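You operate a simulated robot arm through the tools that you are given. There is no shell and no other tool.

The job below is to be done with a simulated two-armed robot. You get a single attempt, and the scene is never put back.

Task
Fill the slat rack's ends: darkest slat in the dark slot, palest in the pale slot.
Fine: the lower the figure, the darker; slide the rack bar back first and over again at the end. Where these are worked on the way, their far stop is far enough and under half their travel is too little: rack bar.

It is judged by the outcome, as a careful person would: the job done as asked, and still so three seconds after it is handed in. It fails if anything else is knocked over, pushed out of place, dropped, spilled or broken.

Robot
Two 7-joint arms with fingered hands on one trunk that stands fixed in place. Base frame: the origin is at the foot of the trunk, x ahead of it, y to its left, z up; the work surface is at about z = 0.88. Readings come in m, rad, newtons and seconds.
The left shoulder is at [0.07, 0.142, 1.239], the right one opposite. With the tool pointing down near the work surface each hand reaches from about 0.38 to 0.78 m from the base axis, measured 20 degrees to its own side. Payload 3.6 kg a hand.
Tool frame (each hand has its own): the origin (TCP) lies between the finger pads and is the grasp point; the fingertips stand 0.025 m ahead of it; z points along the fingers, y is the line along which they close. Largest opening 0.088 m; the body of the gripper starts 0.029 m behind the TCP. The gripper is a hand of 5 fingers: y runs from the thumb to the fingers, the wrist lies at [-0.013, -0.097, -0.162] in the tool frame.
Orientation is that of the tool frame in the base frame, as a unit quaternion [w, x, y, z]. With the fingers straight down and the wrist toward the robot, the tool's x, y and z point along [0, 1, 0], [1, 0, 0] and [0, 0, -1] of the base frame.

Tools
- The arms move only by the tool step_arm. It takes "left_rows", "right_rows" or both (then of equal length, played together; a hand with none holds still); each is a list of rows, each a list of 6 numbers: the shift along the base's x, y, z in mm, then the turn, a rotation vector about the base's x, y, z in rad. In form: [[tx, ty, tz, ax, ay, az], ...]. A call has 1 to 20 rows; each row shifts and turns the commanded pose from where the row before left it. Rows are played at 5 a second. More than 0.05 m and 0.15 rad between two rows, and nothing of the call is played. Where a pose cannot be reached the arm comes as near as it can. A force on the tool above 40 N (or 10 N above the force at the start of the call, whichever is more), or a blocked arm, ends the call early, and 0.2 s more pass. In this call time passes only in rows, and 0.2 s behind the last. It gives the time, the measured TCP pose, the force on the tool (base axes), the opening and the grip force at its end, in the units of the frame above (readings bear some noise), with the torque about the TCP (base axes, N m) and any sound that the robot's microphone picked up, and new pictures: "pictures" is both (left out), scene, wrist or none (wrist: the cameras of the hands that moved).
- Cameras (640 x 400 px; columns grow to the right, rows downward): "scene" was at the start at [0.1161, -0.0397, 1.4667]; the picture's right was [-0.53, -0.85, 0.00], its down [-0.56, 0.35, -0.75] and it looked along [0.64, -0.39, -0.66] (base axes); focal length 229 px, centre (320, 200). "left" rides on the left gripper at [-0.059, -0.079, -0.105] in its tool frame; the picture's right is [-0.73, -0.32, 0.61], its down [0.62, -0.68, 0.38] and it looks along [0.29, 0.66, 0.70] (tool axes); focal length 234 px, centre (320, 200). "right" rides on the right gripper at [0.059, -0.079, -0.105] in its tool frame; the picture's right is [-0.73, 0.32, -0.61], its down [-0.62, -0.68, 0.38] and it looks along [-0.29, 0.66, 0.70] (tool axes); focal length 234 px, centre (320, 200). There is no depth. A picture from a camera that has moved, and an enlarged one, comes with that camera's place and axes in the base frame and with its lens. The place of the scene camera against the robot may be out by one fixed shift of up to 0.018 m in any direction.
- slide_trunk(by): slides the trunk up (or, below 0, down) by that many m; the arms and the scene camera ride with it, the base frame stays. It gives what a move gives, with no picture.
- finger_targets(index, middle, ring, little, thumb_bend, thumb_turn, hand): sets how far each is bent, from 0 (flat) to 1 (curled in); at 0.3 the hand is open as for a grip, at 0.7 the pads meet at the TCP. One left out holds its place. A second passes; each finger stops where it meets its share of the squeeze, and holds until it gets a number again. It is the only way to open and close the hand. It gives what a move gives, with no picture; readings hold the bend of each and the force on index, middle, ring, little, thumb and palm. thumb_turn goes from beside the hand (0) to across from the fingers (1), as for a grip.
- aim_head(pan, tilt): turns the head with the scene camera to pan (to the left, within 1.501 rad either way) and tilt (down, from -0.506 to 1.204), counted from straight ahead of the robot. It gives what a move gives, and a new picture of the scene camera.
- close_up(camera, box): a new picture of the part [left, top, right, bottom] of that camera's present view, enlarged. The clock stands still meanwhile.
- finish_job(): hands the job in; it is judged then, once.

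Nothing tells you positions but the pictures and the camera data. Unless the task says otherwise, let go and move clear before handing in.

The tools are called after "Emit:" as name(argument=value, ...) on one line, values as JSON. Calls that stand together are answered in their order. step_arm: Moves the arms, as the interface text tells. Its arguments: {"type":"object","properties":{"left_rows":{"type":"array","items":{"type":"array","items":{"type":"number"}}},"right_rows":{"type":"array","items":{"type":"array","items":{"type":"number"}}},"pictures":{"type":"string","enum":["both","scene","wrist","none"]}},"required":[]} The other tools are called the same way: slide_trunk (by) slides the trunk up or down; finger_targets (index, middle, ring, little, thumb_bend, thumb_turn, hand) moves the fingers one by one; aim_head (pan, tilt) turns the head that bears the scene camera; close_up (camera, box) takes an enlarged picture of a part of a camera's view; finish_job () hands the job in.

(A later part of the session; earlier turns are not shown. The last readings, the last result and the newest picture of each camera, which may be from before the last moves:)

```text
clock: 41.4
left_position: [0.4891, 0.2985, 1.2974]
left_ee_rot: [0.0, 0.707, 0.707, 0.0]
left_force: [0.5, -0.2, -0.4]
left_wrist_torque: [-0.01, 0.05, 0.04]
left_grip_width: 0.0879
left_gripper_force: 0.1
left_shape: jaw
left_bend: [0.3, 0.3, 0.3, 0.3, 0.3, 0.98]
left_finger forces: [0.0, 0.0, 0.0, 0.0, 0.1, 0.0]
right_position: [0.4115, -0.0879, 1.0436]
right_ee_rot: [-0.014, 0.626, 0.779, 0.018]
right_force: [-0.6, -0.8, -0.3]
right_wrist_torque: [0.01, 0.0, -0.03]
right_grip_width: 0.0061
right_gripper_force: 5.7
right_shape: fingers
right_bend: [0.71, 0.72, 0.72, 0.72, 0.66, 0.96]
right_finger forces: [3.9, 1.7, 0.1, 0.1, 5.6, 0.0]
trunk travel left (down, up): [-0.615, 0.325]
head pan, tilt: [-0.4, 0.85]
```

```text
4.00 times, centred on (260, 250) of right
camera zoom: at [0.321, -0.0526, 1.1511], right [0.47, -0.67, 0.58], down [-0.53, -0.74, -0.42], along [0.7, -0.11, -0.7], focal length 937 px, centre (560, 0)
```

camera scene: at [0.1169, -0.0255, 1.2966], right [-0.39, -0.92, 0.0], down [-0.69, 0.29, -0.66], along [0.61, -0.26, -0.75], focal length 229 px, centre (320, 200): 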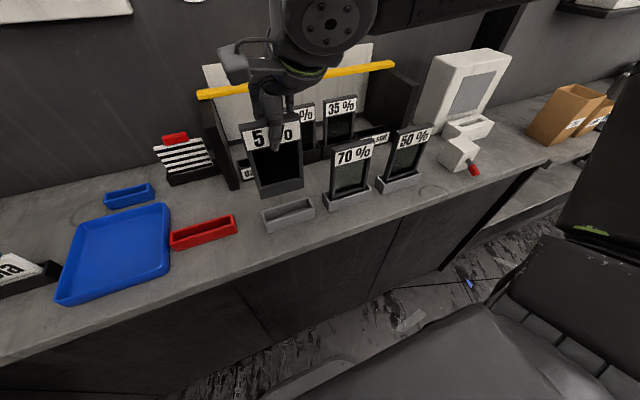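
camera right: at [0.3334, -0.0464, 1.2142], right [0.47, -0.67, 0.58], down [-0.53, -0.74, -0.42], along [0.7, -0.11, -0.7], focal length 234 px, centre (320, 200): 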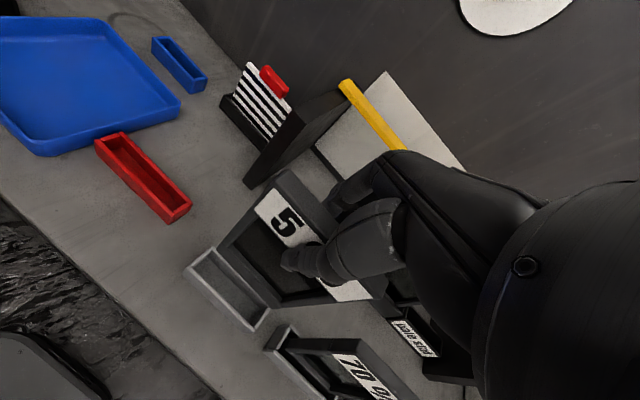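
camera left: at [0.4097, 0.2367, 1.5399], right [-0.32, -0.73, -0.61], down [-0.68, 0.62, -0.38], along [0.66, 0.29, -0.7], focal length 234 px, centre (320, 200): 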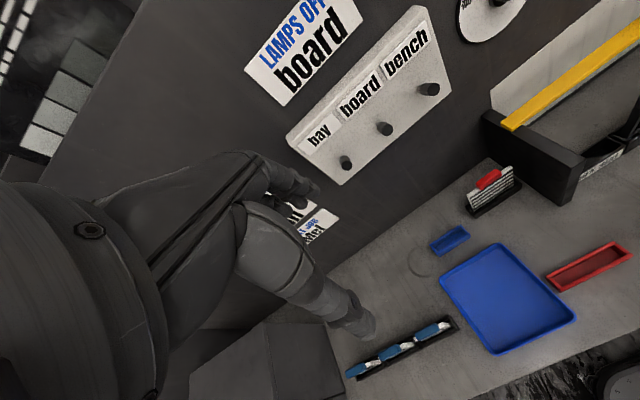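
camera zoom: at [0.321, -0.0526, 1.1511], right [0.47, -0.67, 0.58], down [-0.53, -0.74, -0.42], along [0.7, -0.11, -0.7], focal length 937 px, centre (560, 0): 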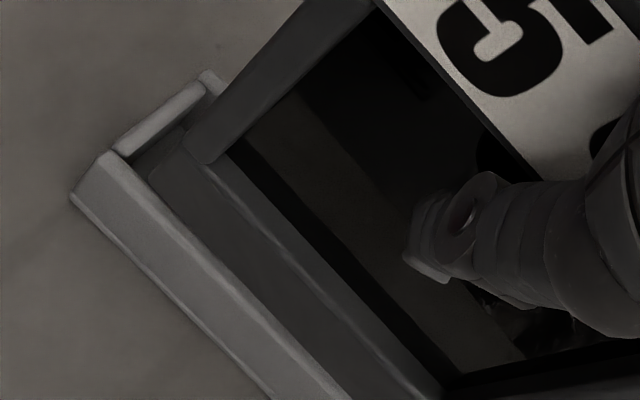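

Recomputing with both cameras, the slat's front face is at x ≈ 0.4025 while the tray spans x 0.4095–0.444. So both times it was caught on the front rim, and I misjudged the height earlier. I'll move it 15 mm back and turn it 0.055 rad, staying above the rim, then check.

Emit:
step_arm(right_rows=[[5, 0, 2, 0, 0, 0.03], [5, 0, 0, 0, 0, 0.025], [5, 0, 0, 0, 0, 0]], pictures="none")

Emit:
close_up(camera="scene", box=[240, 180, 336, 240])

Emit:
close_up(camera="right", box=[160, 180, 320, 280])

```text
clock: 42.2
left_position: [0.4904, 0.2981, 1.2966]
left_ee_rot: [0.0, 0.708, 0.706, 0.001]
left_force: [-0.3, 0.6, 0.0]
left_wrist_torque: [0.0, -0.01, 0.01]
left_grip_width: 0.0876
left_gripper_force: 0.1
left_shape: jaw
left_bend: [0.3, 0.3, 0.3, 0.3, 0.3, 0.98]
left_finger forces: [0.1, 0.0, 0.0, 0.0, 0.0, 0.0]
right_position: [0.4268, -0.0887, 1.0453]
right_ee_rot: [-0.014, 0.603, 0.797, 0.018]
right_force: [-0.9, 0.6, 0.6]
right_wrist_torque: [-0.02, 0.03, 0.05]
right_grip_width: 0.0063
right_gripper_force: 5.9
right_shape: fingers
right_bend: [0.71, 0.72, 0.72, 0.72, 0.66, 0.96]
right_finger forces: [4.0, 1.7, 0.0, 0.1, 5.7, 0.0]
trunk travel left (down, up): [-0.615, 0.325]
head pan, tilt: [-0.4, 0.85]
```

```text
6.67 times, centred on (288, 210) of scene
camera zoom: at [0.117, -0.0257, 1.2966], right [-0.39, -0.92, 0.0], down [-0.69, 0.29, -0.66], along [0.61, -0.26, -0.75], focal length 1525 px, centre (533, 133)
```

zoom: 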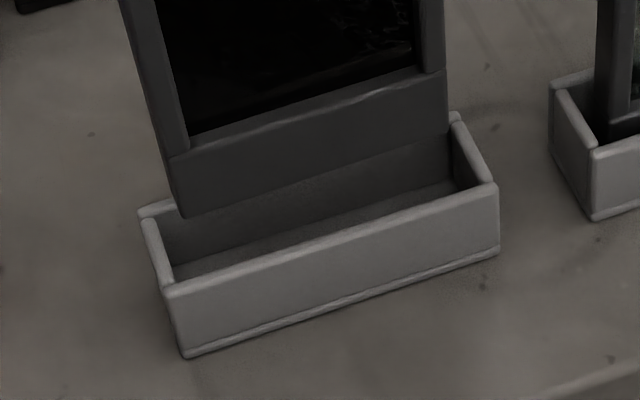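

```text
4.00 times, centred on (240, 230) of right
camera zoom: at [0.3356, -0.0572, 1.1527], right [0.51, -0.64, 0.58], down [-0.49, -0.77, -0.42], along [0.71, -0.07, -0.7], focal length 937 px, centre (640, 80)
```

zoom: 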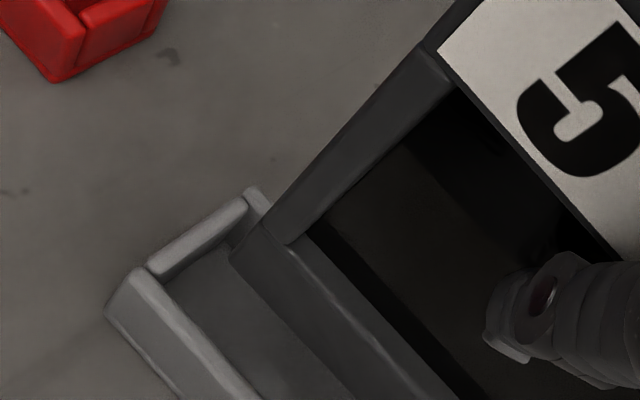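

The slat's front face is now at x ≈ 0.418 with its centre at y ≈ −0.081, matching the tray, and it's parallel to it. I'll lower it in small steps and watch the force.

Emit:
step_arm(right_rows=[[0, 0, -8, 0, 0, 0], [0, 0, -8, 0, 0, 0], [0, 0, -7, 0, 0, 0], [0, 0, -6, 0, 0, 0]], pictures="none")

Emit:
close_up(camera="scene", box=[240, 180, 336, 240])

Emit:
close_up(camera="right", box=[160, 180, 320, 280])

```text
clock: 43.2
left_position: [0.489, 0.2974, 1.2956]
left_ee_rot: [0.0, 0.708, 0.706, 0.0]
left_force: [0.2, 0.2, -0.3]
left_wrist_torque: [-0.01, 0.05, -0.04]
left_grip_width: 0.0876
left_gripper_force: 0.1
left_shape: jaw
left_bend: [0.3, 0.3, 0.3, 0.3, 0.3, 0.98]
left_finger forces: [0.0, 0.0, 0.0, 0.0, 0.0, 0.0]
right_position: [0.4276, -0.0881, 1.0155]
right_ee_rot: [-0.015, 0.603, 0.797, 0.018]
right_force: [-0.1, -0.6, -0.7]
right_wrist_torque: [0.01, 0.03, 0.02]
right_grip_width: 0.0063
right_gripper_force: 5.4
right_shape: fingers
right_bend: [0.71, 0.72, 0.72, 0.72, 0.66, 0.96]
right_finger forces: [4.0, 1.6, 0.1, 0.0, 5.7, 0.1]
trunk travel left (down, up): [-0.615, 0.325]
head pan, tilt: [-0.4, 0.85]
```

```text
6.67 times, centred on (288, 210) of scene
camera zoom: at [0.117, -0.0259, 1.2966], right [-0.39, -0.92, 0.0], down [-0.69, 0.29, -0.66], along [0.61, -0.26, -0.75], focal length 1525 px, centre (533, 133)
```

zoom: 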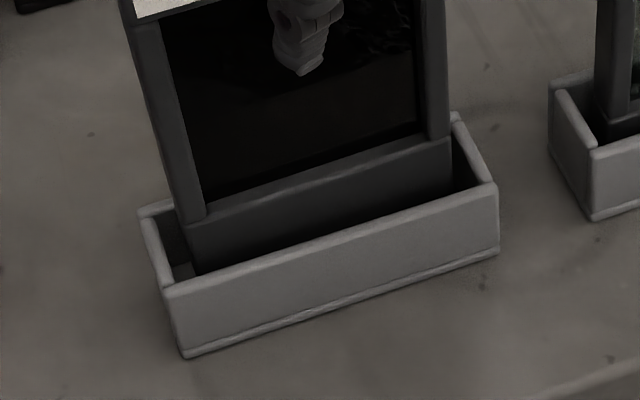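

```text
4.00 times, centred on (240, 230) of right
camera zoom: at [0.3348, -0.0569, 1.1232], right [0.51, -0.64, 0.58], down [-0.49, -0.77, -0.42], along [0.71, -0.07, -0.7], focal length 937 px, centre (640, 80)
```

zoom: 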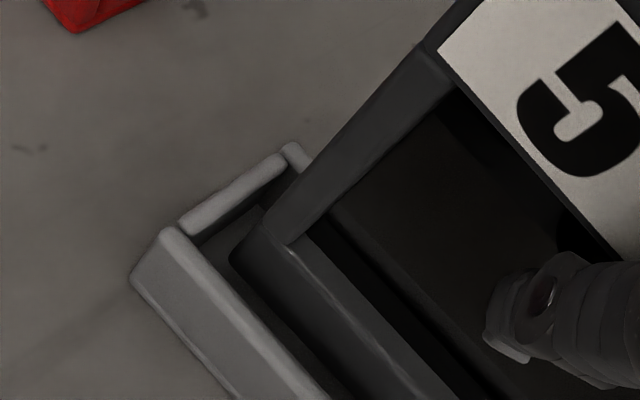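

No contact: the slat is inside the tray now. I'll continue gently down to its floor.

Emit:
step_arm(right_rows=[[0, 0, -5, 0, 0, 0], [0, 0, -5, 0, 0, 0], [0, 0, -4, 0, 0, 0]], pictures="none")

Emit:
close_up(camera="scene", box=[240, 180, 336, 240])

```text
clock: 44.0
left_position: [0.4897, 0.298, 1.2973]
left_ee_rot: [0.001, 0.707, 0.707, 0.0]
left_force: [0.0, 0.2, -0.8]
left_wrist_torque: [0.01, -0.03, 0.01]
left_grip_width: 0.0876
left_gripper_force: 0.2
left_shape: jaw
left_bend: [0.3, 0.3, 0.3, 0.3, 0.3, 0.98]
left_finger forces: [0.0, 0.0, 0.0, 0.1, 0.0, 0.1]
right_position: [0.4278, -0.0879, 1.0029]
right_ee_rot: [-0.014, 0.604, 0.797, 0.017]
right_force: [-0.4, -0.3, -0.6]
right_wrist_torque: [-0.03, 0.0, -0.01]
right_grip_width: 0.0063
right_gripper_force: 5.7
right_shape: fingers
right_bend: [0.71, 0.72, 0.72, 0.72, 0.66, 0.96]
right_finger forces: [4.0, 1.6, 0.1, 0.0, 5.6, 0.0]
trunk travel left (down, up): [-0.615, 0.325]
head pan, tilt: [-0.4, 0.85]
```

```text
6.67 times, centred on (288, 210) of scene
camera zoom: at [0.1168, -0.0259, 1.2966], right [-0.39, -0.92, 0.0], down [-0.69, 0.29, -0.66], along [0.61, -0.26, -0.75], focal length 1525 px, centre (533, 133)
```

zoom: 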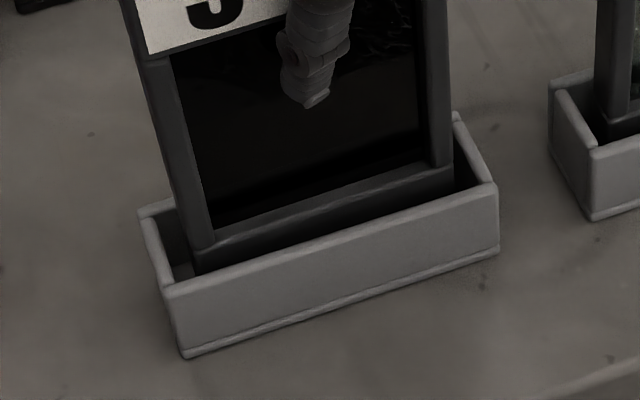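

Still no contact. A few millimetres more.

Emit:
step_arm(right_rows=[[0, 0, -3, 0, 0, 0], [0, 0, -3, 0, 0, 0]], pictures="none")

Emit:
close_up(camera="scene", box=[240, 180, 336, 240])

```text
clock: 44.6
left_position: [0.4878, 0.2986, 1.2974]
left_ee_rot: [0.0, 0.708, 0.706, 0.0]
left_force: [-0.6, -0.3, 0.5]
left_wrist_torque: [0.02, -0.01, -0.01]
left_grip_width: 0.0878
left_gripper_force: 0.1
left_shape: jaw
left_bend: [0.3, 0.3, 0.3, 0.3, 0.3, 0.98]
left_finger forces: [0.0, 0.0, 0.1, 0.0, 0.1, 0.1]
right_position: [0.4267, -0.0878, 0.9984]
right_ee_rot: [-0.015, 0.603, 0.797, 0.019]
right_force: [-0.4, -1.8, 9.6]
right_wrist_torque: [0.02, -0.03, 0.02]
right_grip_width: 0.0062
right_gripper_force: 7.8
right_shape: fingers
right_bend: [0.71, 0.72, 0.72, 0.72, 0.66, 0.96]
right_finger forces: [5.4, 2.6, 0.1, 0.0, 7.0, 0.0]
trunk travel left (down, up): [-0.615, 0.325]
head pan, tilt: [-0.4, 0.85]
```

```text
6.67 times, centred on (288, 210) of scene
camera zoom: at [0.1152, -0.026, 1.297], right [-0.39, -0.92, 0.0], down [-0.69, 0.29, -0.66], along [0.61, -0.26, -0.75], focal length 1525 px, centre (533, 133)
```

zoom: 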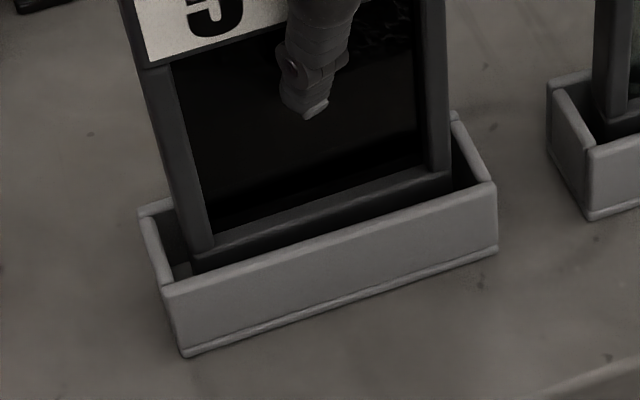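

The slat is standing on its tray floor (9.6 N contact). I'll ease up 1 mm and open the hand.

Emit:
step_arm(right_rows=[[0, 0, 1, 0, 0, 0]], pictures="none")

Emit:
finger_targets(hand="right", index=0.55, middle=0.55, ring=0.5, little=0.5, thumb_bend=0.5)

Emit:
finger_targets(hand="right", index=0.3, middle=0.3, ring=0.3, little=0.3, thumb_bend=0.3)

Emit:
close_up(camera="scene", box=[230, 140, 358, 240])

Emit:
close_up(camera="right", box=[160, 150, 400, 300])

```text
clock: 45.0
left_position: [0.4891, 0.2985, 1.2977]
left_ee_rot: [0.0, 0.707, 0.707, 0.001]
left_force: [0.1, -0.8, 0.1]
left_wrist_torque: [-0.03, 0.04, 0.0]
left_grip_width: 0.0878
left_gripper_force: 0.0
left_shape: jaw
left_bend: [0.3, 0.3, 0.3, 0.3, 0.3, 0.98]
left_finger forces: [0.1, 0.0, 0.0, 0.0, 0.1, 0.0]
right_position: [0.4262, -0.0882, 0.9984]
right_ee_rot: [-0.014, 0.604, 0.796, 0.018]
right_force: [1.3, 0.5, 8.6]
right_wrist_torque: [0.09, -0.03, 0.01]
right_grip_width: 0.0061
right_gripper_force: 7.2
right_shape: fingers
right_bend: [0.71, 0.72, 0.72, 0.72, 0.66, 0.96]
right_finger forces: [5.5, 2.5, 0.1, 0.0, 7.0, 0.0]
trunk travel left (down, up): [-0.615, 0.325]
head pan, tilt: [-0.4, 0.85]
```

```text
clock: 46.0
left_position: [0.4906, 0.2974, 1.2971]
left_ee_rot: [0.0, 0.707, 0.707, 0.0]
left_force: [0.3, 0.8, -0.8]
left_wrist_torque: [0.02, 0.05, 0.0]
left_grip_width: 0.0879
left_gripper_force: 0.1
left_shape: jaw
left_bend: [0.3, 0.3, 0.3, 0.3, 0.3, 0.98]
left_finger forces: [0.1, 0.1, 0.0, 0.0, 0.0, 0.1]
right_position: [0.4263, -0.0893, 0.9975]
right_ee_rot: [-0.015, 0.604, 0.796, 0.018]
right_force: [-0.2, -0.3, -1.1]
right_wrist_torque: [-0.01, 0.02, -0.01]
right_grip_width: 0.0357
right_gripper_force: 0.1
right_shape: fingers
right_bend: [0.55, 0.55, 0.5, 0.5, 0.5, 0.97]
right_finger forces: [0.1, 0.1, 0.0, 0.1, 0.0, 0.0]
trunk travel left (down, up): [-0.615, 0.325]
head pan, tilt: [-0.4, 0.85]
```

```text
clock: 47.0
left_position: [0.4901, 0.2974, 1.2964]
left_ee_rot: [0.0, 0.707, 0.707, 0.001]
left_force: [-0.8, -0.7, -0.6]
left_wrist_torque: [-0.02, -0.03, 0.05]
left_grip_width: 0.0878
left_gripper_force: 0.1
left_shape: jaw
left_bend: [0.3, 0.3, 0.3, 0.3, 0.3, 0.98]
left_finger forces: [0.0, 0.0, 0.0, 0.0, 0.0, 0.1]
right_position: [0.4269, -0.0886, 0.9996]
right_ee_rot: [-0.015, 0.604, 0.797, 0.018]
right_force: [0.2, 0.0, -0.1]
right_wrist_torque: [0.0, -0.03, -0.01]
right_grip_width: 0.0842
right_gripper_force: 0.1
right_shape: fingers
right_bend: [0.3, 0.3, 0.3, 0.3, 0.3, 0.97]
right_finger forces: [0.0, 0.1, 0.0, 0.1, 0.1, 0.0]
trunk travel left (down, up): [-0.615, 0.325]
head pan, tilt: [-0.4, 0.85]
```

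```text
4.00 times, centred on (294, 190) of scene
camera zoom: at [0.1167, -0.0258, 1.2966], right [-0.39, -0.92, 0.0], down [-0.69, 0.29, -0.66], along [0.61, -0.26, -0.75], focal length 915 px, centre (424, 240)
```

zoom: 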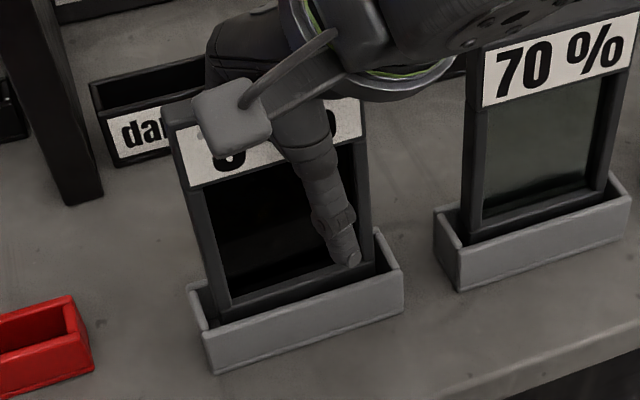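

```text
2.67 times, centred on (280, 225) of right
camera zoom: at [0.3351, -0.0572, 1.1052], right [0.51, -0.64, 0.58], down [-0.49, -0.77, -0.42], along [0.71, -0.07, -0.7], focal length 624 px, centre (427, 133)
```

zoom: 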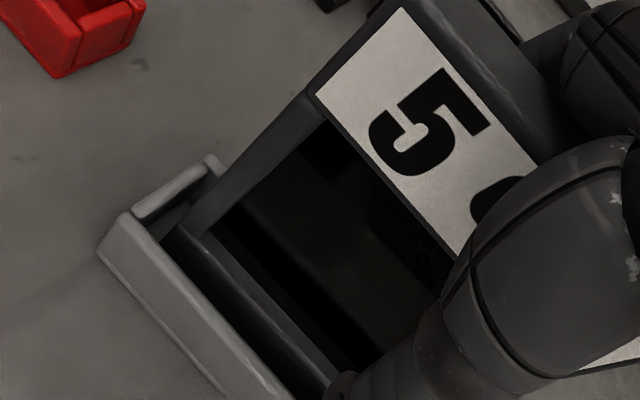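

The 5 % slat stands properly in its tray again, unharmed. Before regrasping it, I'll use the empty hand to find an arm pose that can reach over the dark slot: up first, then forward to about (0.597, −0.083) at z ≈ 1.10.

Emit:
step_arm(right_rows=[[0, 0, 30, 0, 0, 0], [0, 0, 40, 0, 0, 0], [10, 0, 30, 0, 0, 0], [40, 0, 0, 0, 0, 0], [40, 0, 0, 0, 0, 0], [40, 0, 0, 0, 0, 0], [40, 5, 0, 0, 0, 0]], pictures="scene")

```text
clock: 48.6
left_position: [0.4916, 0.2954, 1.2956]
left_ee_rot: [0.0, 0.708, 0.706, -0.001]
left_force: [-0.1, -0.1, 0.0]
left_wrist_torque: [0.03, 0.05, 0.03]
left_grip_width: 0.0878
left_gripper_force: 0.1
left_shape: jaw
left_bend: [0.3, 0.3, 0.3, 0.3, 0.3, 0.98]
left_finger forces: [0.1, 0.0, 0.0, 0.0, 0.0, 0.1]
right_position: [0.5873, -0.09, 1.0979]
right_ee_rot: [-0.015, 0.605, 0.796, 0.017]
right_force: [1.1, -0.7, 0.2]
right_wrist_torque: [-0.03, -0.01, -0.01]
right_grip_width: 0.0844
right_gripper_force: 0.0
right_shape: fingers
right_bend: [0.3, 0.3, 0.3, 0.3, 0.3, 0.97]
right_finger forces: [0.1, 0.0, 0.1, 0.0, 0.0, 0.1]
right hand out of reach, approached as far as the arm can: row 7
trunk travel left (down, up): [-0.615, 0.325]
head pan, tilt: [-0.4, 0.85]
camera scene: at [0.1188, -0.0264, 1.2964], right [-0.39, -0.92, 0.0], down [-0.69, 0.29, -0.66], along [0.61, -0.26, -0.75], focal length 229 px, centre (320, 200)
```

scene: 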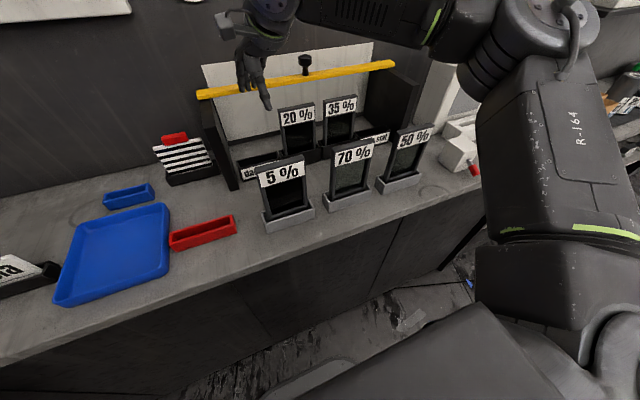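

With the hand straight the limit here is about (0.587, −0.090). I'll test whether tipping the fingers slightly forward, or a bit more turn, frees the reach.

Emit:
step_arm(right_rows=[[0, 0, 0, 0, -0.1, 0], [8, 6, 0, 0, 0, 0], [0, 8, 0, 0, 0, 0]], pictures="none")

Emit:
step_arm(right_rows=[[0, 0, 0, 0, 0, 0.1], [4, 8, 0, 0, 0, 0]], pictures="none")

```text
clock: 49.4
left_position: [0.4907, 0.2972, 1.296]
left_ee_rot: [0.0, 0.707, 0.707, 0.0]
left_force: [1.0, 0.2, -0.6]
left_wrist_torque: [0.01, 0.01, 0.01]
left_grip_width: 0.0876
left_gripper_force: 0.1
left_shape: jaw
left_bend: [0.3, 0.3, 0.3, 0.3, 0.3, 0.98]
left_finger forces: [0.1, 0.0, 0.0, 0.0, 0.1, 0.0]
right_position: [0.5915, -0.0767, 1.0999]
right_ee_rot: [0.024, 0.602, 0.797, 0.048]
right_force: [-0.3, -0.6, 0.3]
right_wrist_torque: [-0.02, -0.02, -0.01]
right_grip_width: 0.0846
right_gripper_force: 0.0
right_shape: fingers
right_bend: [0.3, 0.3, 0.3, 0.3, 0.3, 0.97]
right_finger forces: [0.1, 0.0, 0.1, 0.0, 0.0, 0.1]
trunk travel left (down, up): [-0.615, 0.325]
head pan, tilt: [-0.4, 0.85]
```

```text
clock: 50.0
left_position: [0.4906, 0.2975, 1.2972]
left_ee_rot: [0.0, 0.708, 0.707, 0.0]
left_force: [0.2, 0.8, 0.1]
left_wrist_torque: [0.02, 0.02, 0.02]
left_grip_width: 0.0878
left_gripper_force: 0.0
left_shape: jaw
left_bend: [0.3, 0.3, 0.3, 0.3, 0.3, 0.98]
left_finger forces: [0.0, 0.0, 0.0, 0.0, 0.1, 0.1]
right_position: [0.5931, -0.0711, 1.0982]
right_ee_rot: [0.023, 0.561, 0.826, 0.05]
right_force: [0.4, -0.4, 0.0]
right_wrist_torque: [0.0, 0.02, 0.0]
right_grip_width: 0.0846
right_gripper_force: 0.0
right_shape: fingers
right_bend: [0.3, 0.3, 0.3, 0.3, 0.3, 0.97]
right_finger forces: [0.0, 0.0, 0.1, 0.0, 0.0, 0.0]
right hand out of reach, approached as far as the arm can: row 2
trunk travel left (down, up): [-0.615, 0.325]
head pan, tilt: [-0.4, 0.85]
```

Tipping the fingers about 0.1 rad forward clearly extends the reach, so combining that with a grasp further right will do it. I'll return over the 5 % slat with the hand at its earlier turn, about 12 mm further right than before.

Emit:
step_arm(right_rows=[[-40, -7, 5, 0, 0.05, -0.05], [-40, -7, 5, 0, 0.05, -0.05], [-40, -8, 0, 0, 0, 0], [-40, -7.5, 0, 0, 0, 0], [-6, 0, 0, 0, 0, 0]], pictures="none")

Emit:
close_up(camera="right", box=[160, 150, 400, 300])

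Emit:
close_up(camera="scene", box=[230, 140, 358, 240])

```text
clock: 51.2
left_position: [0.4913, 0.2981, 1.2969]
left_ee_rot: [0.0, 0.707, 0.707, 0.0]
left_force: [0.3, -0.4, 0.3]
left_wrist_torque: [-0.03, 0.05, -0.02]
left_grip_width: 0.0876
left_gripper_force: 0.0
left_shape: jaw
left_bend: [0.3, 0.3, 0.3, 0.3, 0.3, 0.98]
left_finger forces: [0.1, 0.0, 0.0, 0.1, 0.1, 0.1]
right_position: [0.4275, -0.0985, 1.1089]
right_ee_rot: [-0.017, 0.605, 0.796, 0.019]
right_force: [0.5, -0.6, -0.1]
right_wrist_torque: [0.02, -0.01, 0.0]
right_grip_width: 0.0847
right_gripper_force: 0.1
right_shape: fingers
right_bend: [0.3, 0.3, 0.3, 0.3, 0.3, 0.97]
right_finger forces: [0.1, 0.1, 0.1, 0.0, 0.0, 0.0]
trunk travel left (down, up): [-0.615, 0.325]
head pan, tilt: [-0.4, 0.85]
```

```text
2.67 times, centred on (280, 225) of right
camera zoom: at [0.335, -0.0685, 1.2159], right [0.51, -0.64, 0.57], down [-0.49, -0.76, -0.42], along [0.71, -0.07, -0.7], focal length 624 px, centre (427, 133)
```

zoom: 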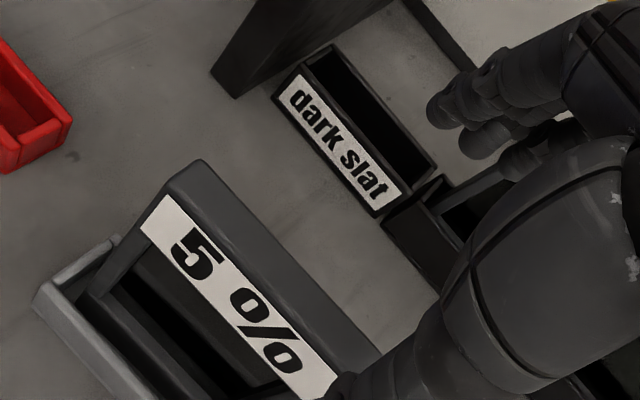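

```text
4.00 times, centred on (294, 190) of scene
camera zoom: at [0.1175, -0.0255, 1.2965], right [-0.39, -0.92, 0.0], down [-0.69, 0.29, -0.66], along [0.61, -0.26, -0.75], focal length 915 px, centre (424, 240)
```

zoom: 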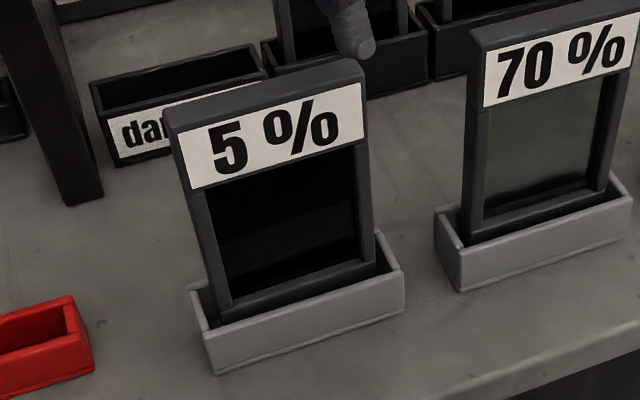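

The slat's top centre measures (0.4296, −0.0855). I'll move 4 mm further right and descend to grip it at z ≈ 1.004 with thumb, index and middle only.

Emit:
step_arm(right_rows=[[1, -4, -30, 0, 0, 0], [0, 0, -30, 0, 0, 0], [0, 0, -25, 0, 0, 0], [0, 0, -20, 0, 0, 0]], pictures="none")

Emit:
close_up(camera="right", box=[160, 150, 400, 300])

Emit:
close_up(camera="scene", box=[230, 140, 358, 240])

```text
clock: 52.2
left_position: [0.4906, 0.2977, 1.2977]
left_ee_rot: [0.0, 0.708, 0.707, 0.0]
left_force: [0.4, 0.3, 0.8]
left_wrist_torque: [0.0, 0.0, 0.01]
left_grip_width: 0.0878
left_gripper_force: 0.1
left_shape: jaw
left_bend: [0.3, 0.3, 0.3, 0.3, 0.3, 0.98]
left_finger forces: [0.0, 0.1, 0.1, 0.0, 0.0, 0.1]
right_position: [0.4261, -0.1041, 1.002]
right_ee_rot: [-0.018, 0.604, 0.796, 0.019]
right_force: [-0.5, 0.7, -0.2]
right_wrist_torque: [0.0, 0.02, 0.0]
right_grip_width: 0.0845
right_gripper_force: 0.1
right_shape: fingers
right_bend: [0.3, 0.3, 0.3, 0.3, 0.3, 0.97]
right_finger forces: [0.0, 0.0, 0.1, 0.0, 0.1, 0.0]
trunk travel left (down, up): [-0.615, 0.325]
head pan, tilt: [-0.4, 0.85]
```

```text
2.67 times, centred on (280, 225) of right
camera zoom: at [0.3357, -0.0737, 1.1103], right [0.51, -0.64, 0.57], down [-0.49, -0.76, -0.42], along [0.71, -0.07, -0.7], focal length 624 px, centre (427, 133)
```

zoom: 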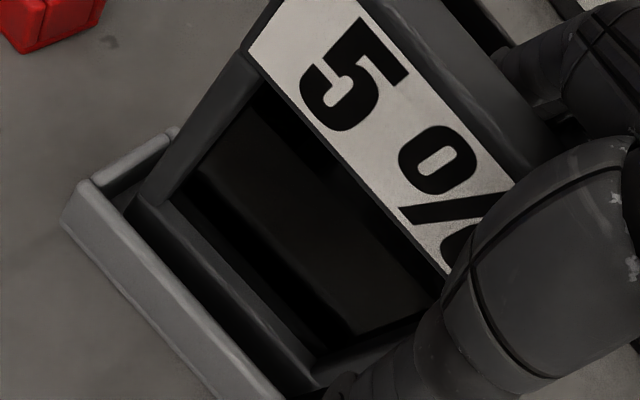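

```text
4.00 times, centred on (294, 190) of scene
camera zoom: at [0.1172, -0.0258, 1.2966], right [-0.39, -0.92, 0.0], down [-0.69, 0.29, -0.66], along [0.61, -0.26, -0.75], focal length 915 px, centre (424, 240)
```

zoom: 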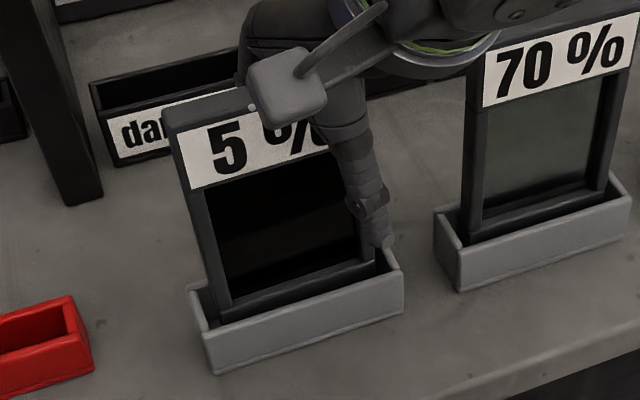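

To keep index and middle both on the flat window pane rather than one on the frame, I'll shift 9 mm left and then close just thumb, index and middle.

Emit:
step_arm(right_rows=[[1, 9, 1, 0, 0, 0]], pictures="none")

Emit:
finger_targets(hand="right", index=0.6, middle=0.6, thumb_bend=0.56)

Emit:
finger_targets(hand="right", index=0.72, middle=0.72, thumb_bend=0.72)

Emit:
close_up(camera="right", box=[160, 150, 400, 300])

Emit:
close_up(camera="scene", box=[230, 140, 358, 240])

```text
clock: 52.6
left_position: [0.4904, 0.2979, 1.2961]
left_ee_rot: [0.0, 0.708, 0.706, 0.0]
left_force: [-0.7, 0.2, 0.0]
left_wrist_torque: [0.0, -0.01, -0.01]
left_grip_width: 0.0877
left_gripper_force: 0.1
left_shape: jaw
left_bend: [0.3, 0.3, 0.3, 0.3, 0.3, 0.98]
left_finger forces: [0.0, 0.0, 0.1, 0.0, 0.1, 0.1]
right_position: [0.4288, -0.0961, 1.0049]
right_ee_rot: [-0.016, 0.604, 0.797, 0.021]
right_force: [0.5, -0.4, -0.3]
right_wrist_torque: [-0.02, -0.03, -0.01]
right_grip_width: 0.0845
right_gripper_force: 0.1
right_shape: fingers
right_bend: [0.3, 0.3, 0.3, 0.3, 0.3, 0.97]
right_finger forces: [0.1, 0.0, 0.0, 0.0, 0.1, 0.0]
trunk travel left (down, up): [-0.615, 0.325]
head pan, tilt: [-0.4, 0.85]
```

```text
clock: 53.6
left_position: [0.4912, 0.298, 1.2969]
left_ee_rot: [0.0, 0.707, 0.708, 0.001]
left_force: [0.4, 0.4, 0.9]
left_wrist_torque: [0.04, 0.04, -0.01]
left_grip_width: 0.0874
left_gripper_force: 0.0
left_shape: jaw
left_bend: [0.3, 0.3, 0.3, 0.3, 0.3, 0.98]
left_finger forces: [0.0, 0.0, 0.0, 0.0, 0.0, 0.0]
right_position: [0.4286, -0.0953, 1.0057]
right_ee_rot: [-0.016, 0.604, 0.796, 0.02]
right_force: [-0.4, -0.4, 0.4]
right_wrist_torque: [-0.01, 0.0, -0.01]
right_grip_width: 0.0248
right_gripper_force: 0.0
right_shape: fingers
right_bend: [0.6, 0.6, 0.3, 0.3, 0.56, 0.97]
right_finger forces: [0.0, 0.0, 0.1, 0.1, 0.0, 0.1]
trunk travel left (down, up): [-0.615, 0.325]
head pan, tilt: [-0.4, 0.85]
```

```text
clock: 54.6
left_position: [0.4892, 0.2979, 1.297]
left_ee_rot: [0.0, 0.708, 0.706, 0.0]
left_force: [-0.2, 0.5, -1.1]
left_wrist_torque: [0.01, 0.0, -0.02]
left_grip_width: 0.0878
left_gripper_force: 0.0
left_shape: jaw
left_bend: [0.3, 0.3, 0.3, 0.3, 0.3, 0.98]
left_finger forces: [0.1, 0.0, 0.0, 0.0, 0.1, 0.1]
right_position: [0.4288, -0.0949, 1.0033]
right_ee_rot: [-0.016, 0.604, 0.796, 0.02]
right_force: [0.5, 0.3, -0.2]
right_wrist_torque: [-0.02, 0.03, 0.0]
right_grip_width: 0.0081
right_gripper_force: 6.2
right_shape: fingers
right_bend: [0.71, 0.71, 0.3, 0.3, 0.64, 0.97]
right_finger forces: [4.2, 1.6, 0.1, 0.0, 5.9, 0.1]
trunk travel left (down, up): [-0.615, 0.325]
head pan, tilt: [-0.4, 0.85]
```

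```text
2.67 times, centred on (280, 225) of right
camera zoom: at [0.3365, -0.0656, 1.1119], right [0.51, -0.64, 0.57], down [-0.49, -0.76, -0.42], along [0.71, -0.07, -0.7], focal length 624 px, centre (427, 133)
```

zoom: 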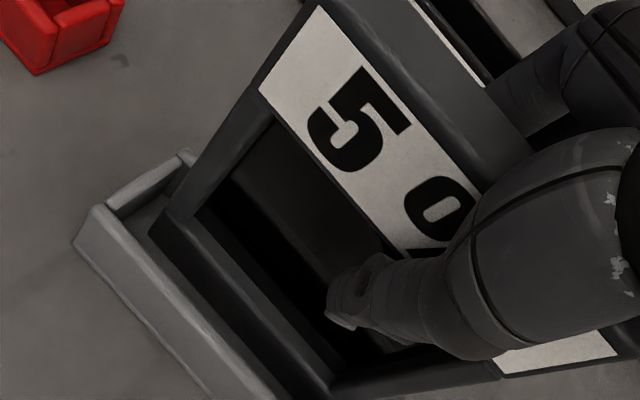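

```text
4.00 times, centred on (294, 190) of scene
camera zoom: at [0.1168, -0.0258, 1.2966], right [-0.39, -0.92, 0.0], down [-0.69, 0.29, -0.66], along [0.61, -0.26, -0.75], focal length 915 px, centre (424, 240)
```

zoom: 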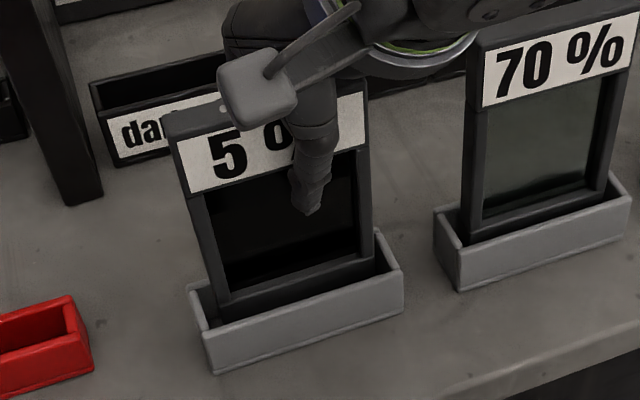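

Gripped with little movement of the slat. I'll lift it straight up 60 mm and check its attitude.

Emit:
step_arm(right_rows=[[0, 0, 6, 0, 0, 0], [0, 0, 12, 0, 0, 0], [0, 0, 15, 0, 0, 0], [0, 0, 15, 0, 0, 0], [0, 0, 12, 0, 0, 0]], pictures="none")

Emit:
close_up(camera="scene", box=[240, 120, 336, 180])

Emit:
close_up(camera="scene", box=[240, 160, 336, 220])

Emit:
close_up(camera="right", box=[200, 140, 328, 220])

Emit:
close_up(camera="right", box=[170, 180, 330, 280])

```text
clock: 55.8
left_position: [0.4914, 0.298, 1.2969]
left_ee_rot: [-0.001, 0.708, 0.707, 0.0]
left_force: [0.1, 0.1, 0.4]
left_wrist_torque: [-0.02, 0.01, 0.0]
left_grip_width: 0.0874
left_gripper_force: 0.1
left_shape: jaw
left_bend: [0.3, 0.3, 0.3, 0.3, 0.3, 0.98]
left_finger forces: [0.1, 0.0, 0.1, 0.1, 0.1, 0.0]
right_position: [0.4281, -0.0957, 1.0641]
right_ee_rot: [-0.016, 0.604, 0.797, 0.02]
right_force: [-0.2, -0.4, -1.4]
right_wrist_torque: [0.0, -0.01, 0.02]
right_grip_width: 0.008
right_gripper_force: 6.3
right_shape: fingers
right_bend: [0.71, 0.71, 0.3, 0.3, 0.64, 0.97]
right_finger forces: [4.2, 1.7, 0.0, 0.1, 5.8, 0.1]
trunk travel left (down, up): [-0.615, 0.325]
head pan, tilt: [-0.4, 0.85]
```

```text
6.67 times, centred on (288, 150) of scene
camera zoom: at [0.1165, -0.0258, 1.2966], right [-0.39, -0.92, 0.0], down [-0.69, 0.29, -0.66], along [0.61, -0.26, -0.75], focal length 1525 px, centre (533, 533)
```

zoom: 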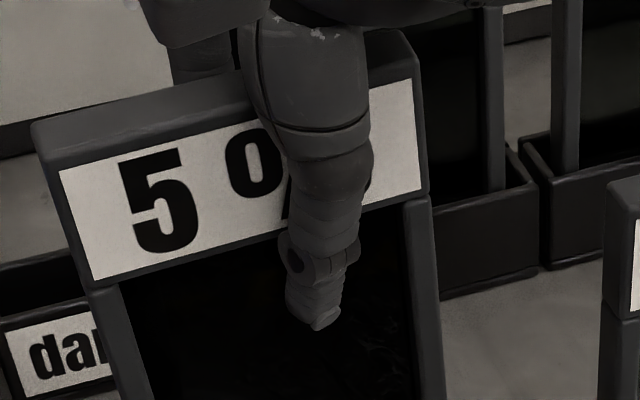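

```text
6.67 times, centred on (288, 190) of scene
camera zoom: at [0.1165, -0.0258, 1.2966], right [-0.39, -0.92, 0.0], down [-0.69, 0.29, -0.66], along [0.61, -0.26, -0.75], focal length 1525 px, centre (533, 267)
```

zoom: 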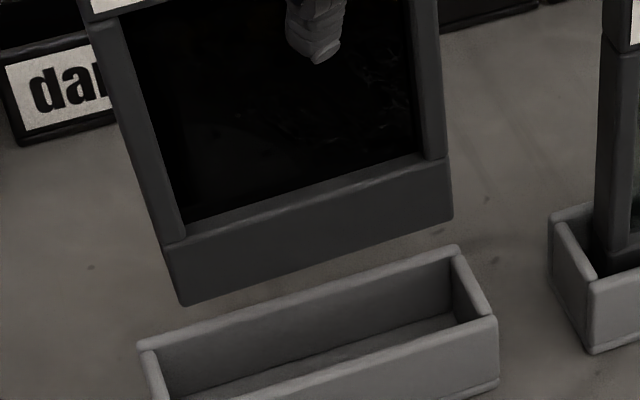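

```text
5.00 times, centred on (264, 180) of right
camera zoom: at [0.3357, -0.0654, 1.1716], right [0.51, -0.64, 0.57], down [-0.49, -0.76, -0.42], along [0.71, -0.07, -0.7], focal length 1171 px, centre (600, 300)
```

zoom: 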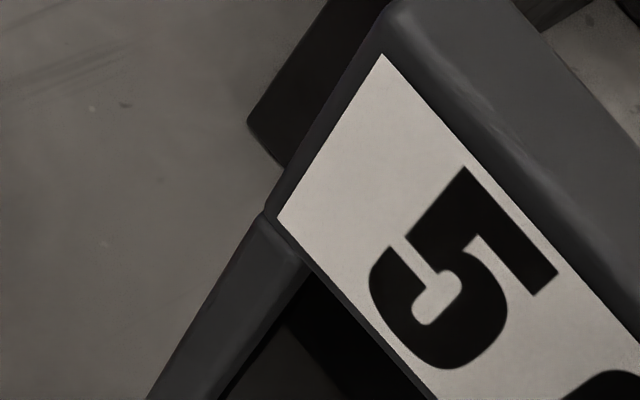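

```text
4.00 times, centred on (250, 230) of right
camera zoom: at [0.3357, -0.0654, 1.1716], right [0.51, -0.64, 0.57], down [-0.49, -0.76, -0.42], along [0.71, -0.07, -0.7], focal length 937 px, centre (600, 80)
```

zoom: 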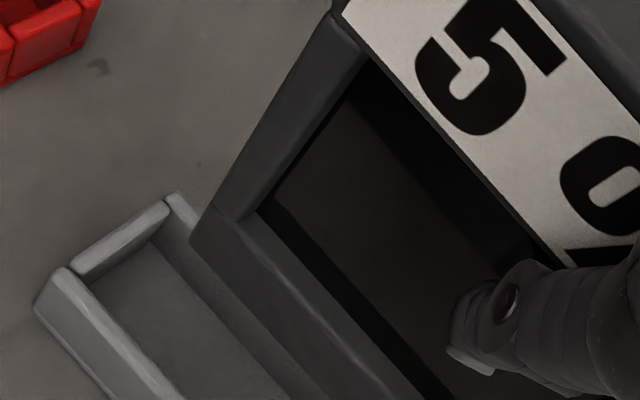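

The slat is now nearly aligned: turned about 0.01 rad, leaning 0.04 sideways and 0.06 with its top toward the robot. I'll correct the sideways lean, tip the hand 0.05 forward for reach, and carry it to just above the dark slot.

Emit:
step_arm(right_rows=[[30, 2, 3, 0.019, -0.025, 0], [40, 4, 0, 0.019, -0.025, 0], [40, 4, 0, 0, 0, 0], [30, 4, 0, 0, 0, 0], [12, 3, 0, 0, 0, 0], [9, 1.4, 0, 0, 0, 0]], pictures="none")

Emit:
close_up(camera="scene", box=[220, 100, 348, 180])

Emit:
close_up(camera="right", box=[160, 150, 352, 270])

```text
clock: 57.2
left_position: [0.4899, 0.2977, 1.2963]
left_ee_rot: [0.0, 0.708, 0.706, -0.001]
left_force: [0.5, -0.2, -0.2]
left_wrist_torque: [-0.04, -0.04, 0.02]
left_grip_width: 0.0877
left_gripper_force: 0.0
left_shape: jaw
left_bend: [0.3, 0.3, 0.3, 0.3, 0.3, 0.98]
left_finger forces: [0.0, 0.0, 0.0, 0.1, 0.1, 0.1]
right_position: [0.5893, -0.0759, 1.0679]
right_ee_rot: [-0.008, 0.603, 0.796, 0.05]
right_force: [0.0, -0.6, -0.5]
right_wrist_torque: [-0.01, 0.01, 0.01]
right_grip_width: 0.0081
right_gripper_force: 5.4
right_shape: fingers
right_bend: [0.71, 0.71, 0.3, 0.3, 0.65, 0.97]
right_finger forces: [4.1, 1.6, 0.0, 0.0, 5.9, 0.0]
trunk travel left (down, up): [-0.615, 0.325]
head pan, tilt: [-0.4, 0.85]
```

```text
5.00 times, centred on (284, 140) of scene
camera zoom: at [0.1174, -0.0259, 1.2965], right [-0.39, -0.92, 0.0], down [-0.69, 0.29, -0.66], along [0.61, -0.26, -0.75], focal length 1144 px, centre (500, 500)
```

zoom: 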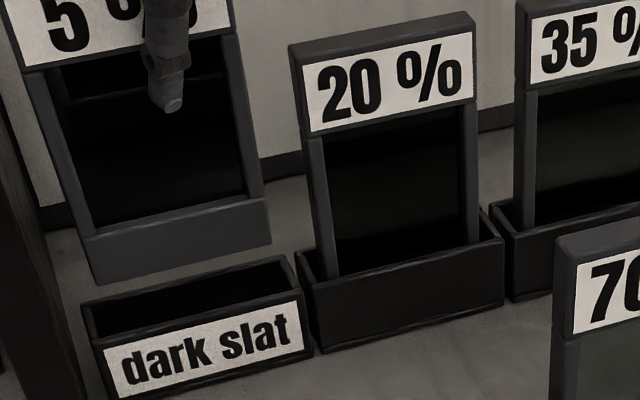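

```text
3.33 times, centred on (256, 210) of right
camera zoom: at [0.4931, -0.0499, 1.1708], right [0.48, -0.66, 0.57], down [-0.47, -0.75, -0.47], along [0.74, -0.04, -0.67], focal length 781 px, centre (533, 167)
```

zoom: 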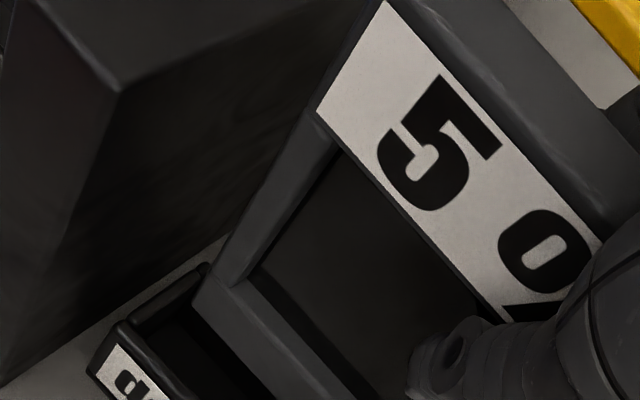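

The hand reached (0.589, −0.076) over the dark slot with no limit. From the scene view the slat's centre is about 7 mm behind the slot's centre and well centred in y. I'll shift it 4 mm forward, lower it to just above the rim and compare closely.

Emit:
step_arm(right_rows=[[-4, 0, -7, 0, 0, 0], [0, 0, -6, 0, 0, 0]], pictures="none")

Emit:
close_up(camera="scene", box=[230, 130, 294, 185])

Emit:
close_up(camera="right", box=[180, 200, 276, 260])

Emit:
close_up(camera="left", box=[480, 0, 640, 100])

```text
clock: 57.8
left_position: [0.4902, 0.2983, 1.2976]
left_ee_rot: [0.001, 0.707, 0.707, 0.0]
left_force: [1.0, 0.4, -0.4]
left_wrist_torque: [0.0, 0.0, 0.0]
left_grip_width: 0.0878
left_gripper_force: 0.1
left_shape: jaw
left_bend: [0.3, 0.3, 0.3, 0.3, 0.3, 0.98]
left_finger forces: [0.1, 0.0, 0.0, 0.1, 0.1, 0.1]
right_position: [0.5859, -0.077, 1.0549]
right_ee_rot: [-0.008, 0.603, 0.797, 0.05]
right_force: [-0.2, 0.3, -1.4]
right_wrist_torque: [0.0, 0.01, 0.0]
right_grip_width: 0.008
right_gripper_force: 5.8
right_shape: fingers
right_bend: [0.71, 0.71, 0.3, 0.3, 0.65, 0.97]
right_finger forces: [4.1, 1.7, 0.0, 0.0, 6.0, 0.0]
trunk travel left (down, up): [-0.615, 0.325]
head pan, tilt: [-0.4, 0.85]
```

```text
7.27 times, centred on (262, 158) of scene
camera zoom: at [0.1171, -0.0259, 1.2966], right [-0.39, -0.92, 0.0], down [-0.69, 0.29, -0.66], along [0.61, -0.26, -0.75], focal length 1663 px, centre (742, 509)
```

zoom: 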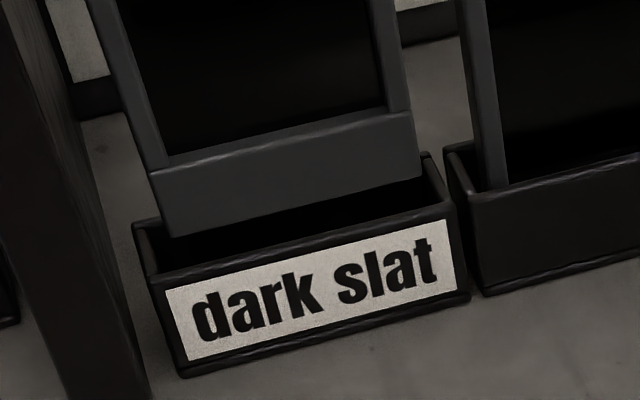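

```text
6.67 times, centred on (228, 230) of right
camera zoom: at [0.488, -0.0503, 1.1581], right [0.48, -0.66, 0.57], down [-0.47, -0.75, -0.48], along [0.74, -0.04, -0.67], focal length 1561 px, centre (933, 0)
```

zoom: 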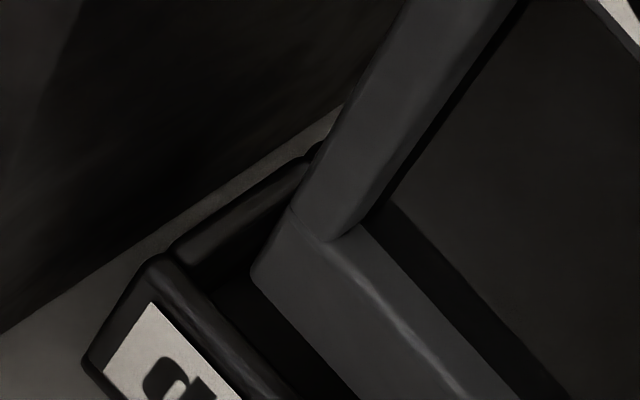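

```text
4.00 times, centred on (560, 50) of left
camera zoom: at [0.4107, 0.2386, 1.402], right [-0.32, -0.73, -0.61], down [-0.68, 0.62, -0.38], along [0.66, 0.29, -0.7], focal length 937 px, centre (-640, 800)
```

zoom: 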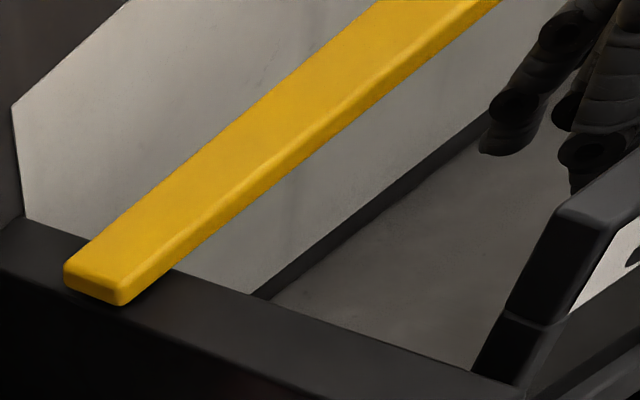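

Scene and wrist views agree the slat is centred over the slot to within a few millimetres, but its lean of about 0.1 rad uses up most of the slot's depth. I'll try to right it by turning the hand back 0.05 while keeping the slat's foot in place.

Emit:
step_arm(right_rows=[[3, 0, -2, 0, 0.025, 0], [3, 0, -2, 0, 0.025, 0]], pictures="none")

Emit:
close_up(camera="scene", box=[230, 130, 294, 185])

Emit:
close_up(camera="right", box=[180, 200, 276, 260])

```text
clock: 58.4
left_position: [0.4901, 0.2979, 1.2957]
left_ee_rot: [0.0, 0.708, 0.707, 0.001]
left_force: [-0.4, 0.8, 0.1]
left_wrist_torque: [-0.02, -0.01, 0.0]
left_grip_width: 0.0877
left_gripper_force: 0.2
left_shape: jaw
left_bend: [0.3, 0.3, 0.3, 0.3, 0.3, 0.98]
left_finger forces: [0.0, 0.1, 0.0, 0.0, 0.0, 0.1]
right_position: [0.5917, -0.0767, 1.05]
right_ee_rot: [-0.029, 0.605, 0.795, 0.035]
right_force: [0.4, -0.3, -0.9]
right_wrist_torque: [0.02, 0.04, 0.0]
right_grip_width: 0.0084
right_gripper_force: 5.9
right_shape: fingers
right_bend: [0.71, 0.71, 0.3, 0.3, 0.65, 0.97]
right_finger forces: [4.1, 1.7, 0.1, 0.0, 5.9, 0.0]
trunk travel left (down, up): [-0.615, 0.325]
head pan, tilt: [-0.4, 0.85]
```

```text
7.27 times, centred on (262, 158) of scene
camera zoom: at [0.1174, -0.026, 1.2966], right [-0.39, -0.92, 0.0], down [-0.69, 0.29, -0.66], along [0.61, -0.26, -0.75], focal length 1663 px, centre (742, 509)
```

zoom: 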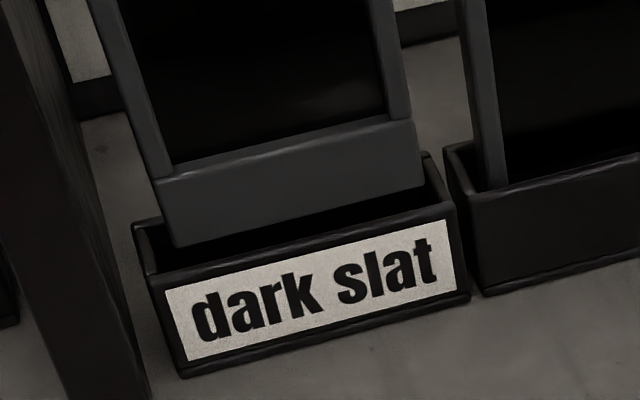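

```text
6.67 times, centred on (228, 230) of right
camera zoom: at [0.5003, -0.0505, 1.1578], right [0.51, -0.66, 0.55], down [-0.49, -0.75, -0.45], along [0.71, -0.04, -0.7], focal length 1561 px, centre (933, 0)
```

zoom: 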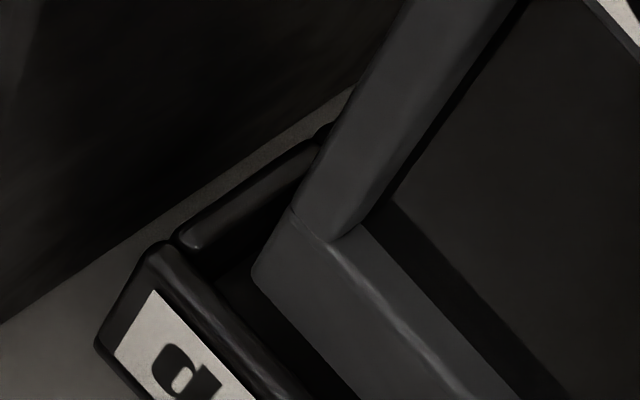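

The slat is upright, and both views put it centred over the slot (front face about 4 mm behind the front wall, y within 1 mm). I'll lower it into the slot in small steps.

Emit:
step_arm(right_rows=[[0, 0, -5, 0, 0, 0], [0, 0, -5, 0, 0, 0], [0, 0, -5, 0, 0, 0]], pictures="none")

Emit:
close_up(camera="scene", box=[230, 130, 294, 185])

Emit:
close_up(camera="right", box=[180, 200, 276, 260])

```text
clock: 59.2
left_position: [0.4893, 0.2974, 1.2967]
left_ee_rot: [-0.001, 0.707, 0.707, 0.0]
left_force: [-1.8, -0.3, 0.4]
left_wrist_torque: [0.0, 0.02, -0.03]
left_grip_width: 0.0878
left_gripper_force: 0.0
left_shape: jaw
left_bend: [0.3, 0.3, 0.3, 0.3, 0.3, 0.98]
left_finger forces: [0.1, 0.1, 0.1, 0.0, 0.0, 0.1]
right_position: [0.5918, -0.0752, 1.0353]
right_ee_rot: [-0.028, 0.604, 0.796, 0.036]
right_force: [0.5, -0.4, -1.1]
right_wrist_torque: [-0.04, -0.01, 0.01]
right_grip_width: 0.0079
right_gripper_force: 6.2
right_shape: fingers
right_bend: [0.71, 0.71, 0.3, 0.3, 0.65, 0.97]
right_finger forces: [4.1, 1.8, 0.0, 0.0, 5.9, 0.1]
trunk travel left (down, up): [-0.615, 0.325]
head pan, tilt: [-0.4, 0.85]
```

```text
7.27 times, centred on (262, 158) of scene
camera zoom: at [0.1168, -0.0259, 1.2966], right [-0.39, -0.92, 0.0], down [-0.69, 0.29, -0.66], along [0.61, -0.26, -0.75], focal length 1663 px, centre (742, 509)
```

zoom: 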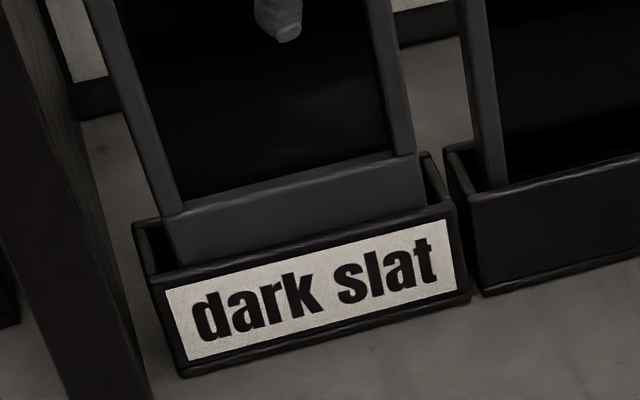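

```text
6.67 times, centred on (228, 230) of right
camera zoom: at [0.4993, -0.0499, 1.1436], right [0.51, -0.66, 0.55], down [-0.49, -0.75, -0.45], along [0.71, -0.04, -0.7], focal length 1561 px, centre (933, 0)
```

zoom: 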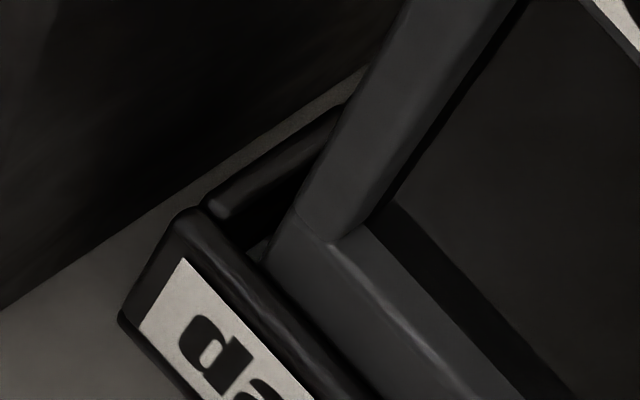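

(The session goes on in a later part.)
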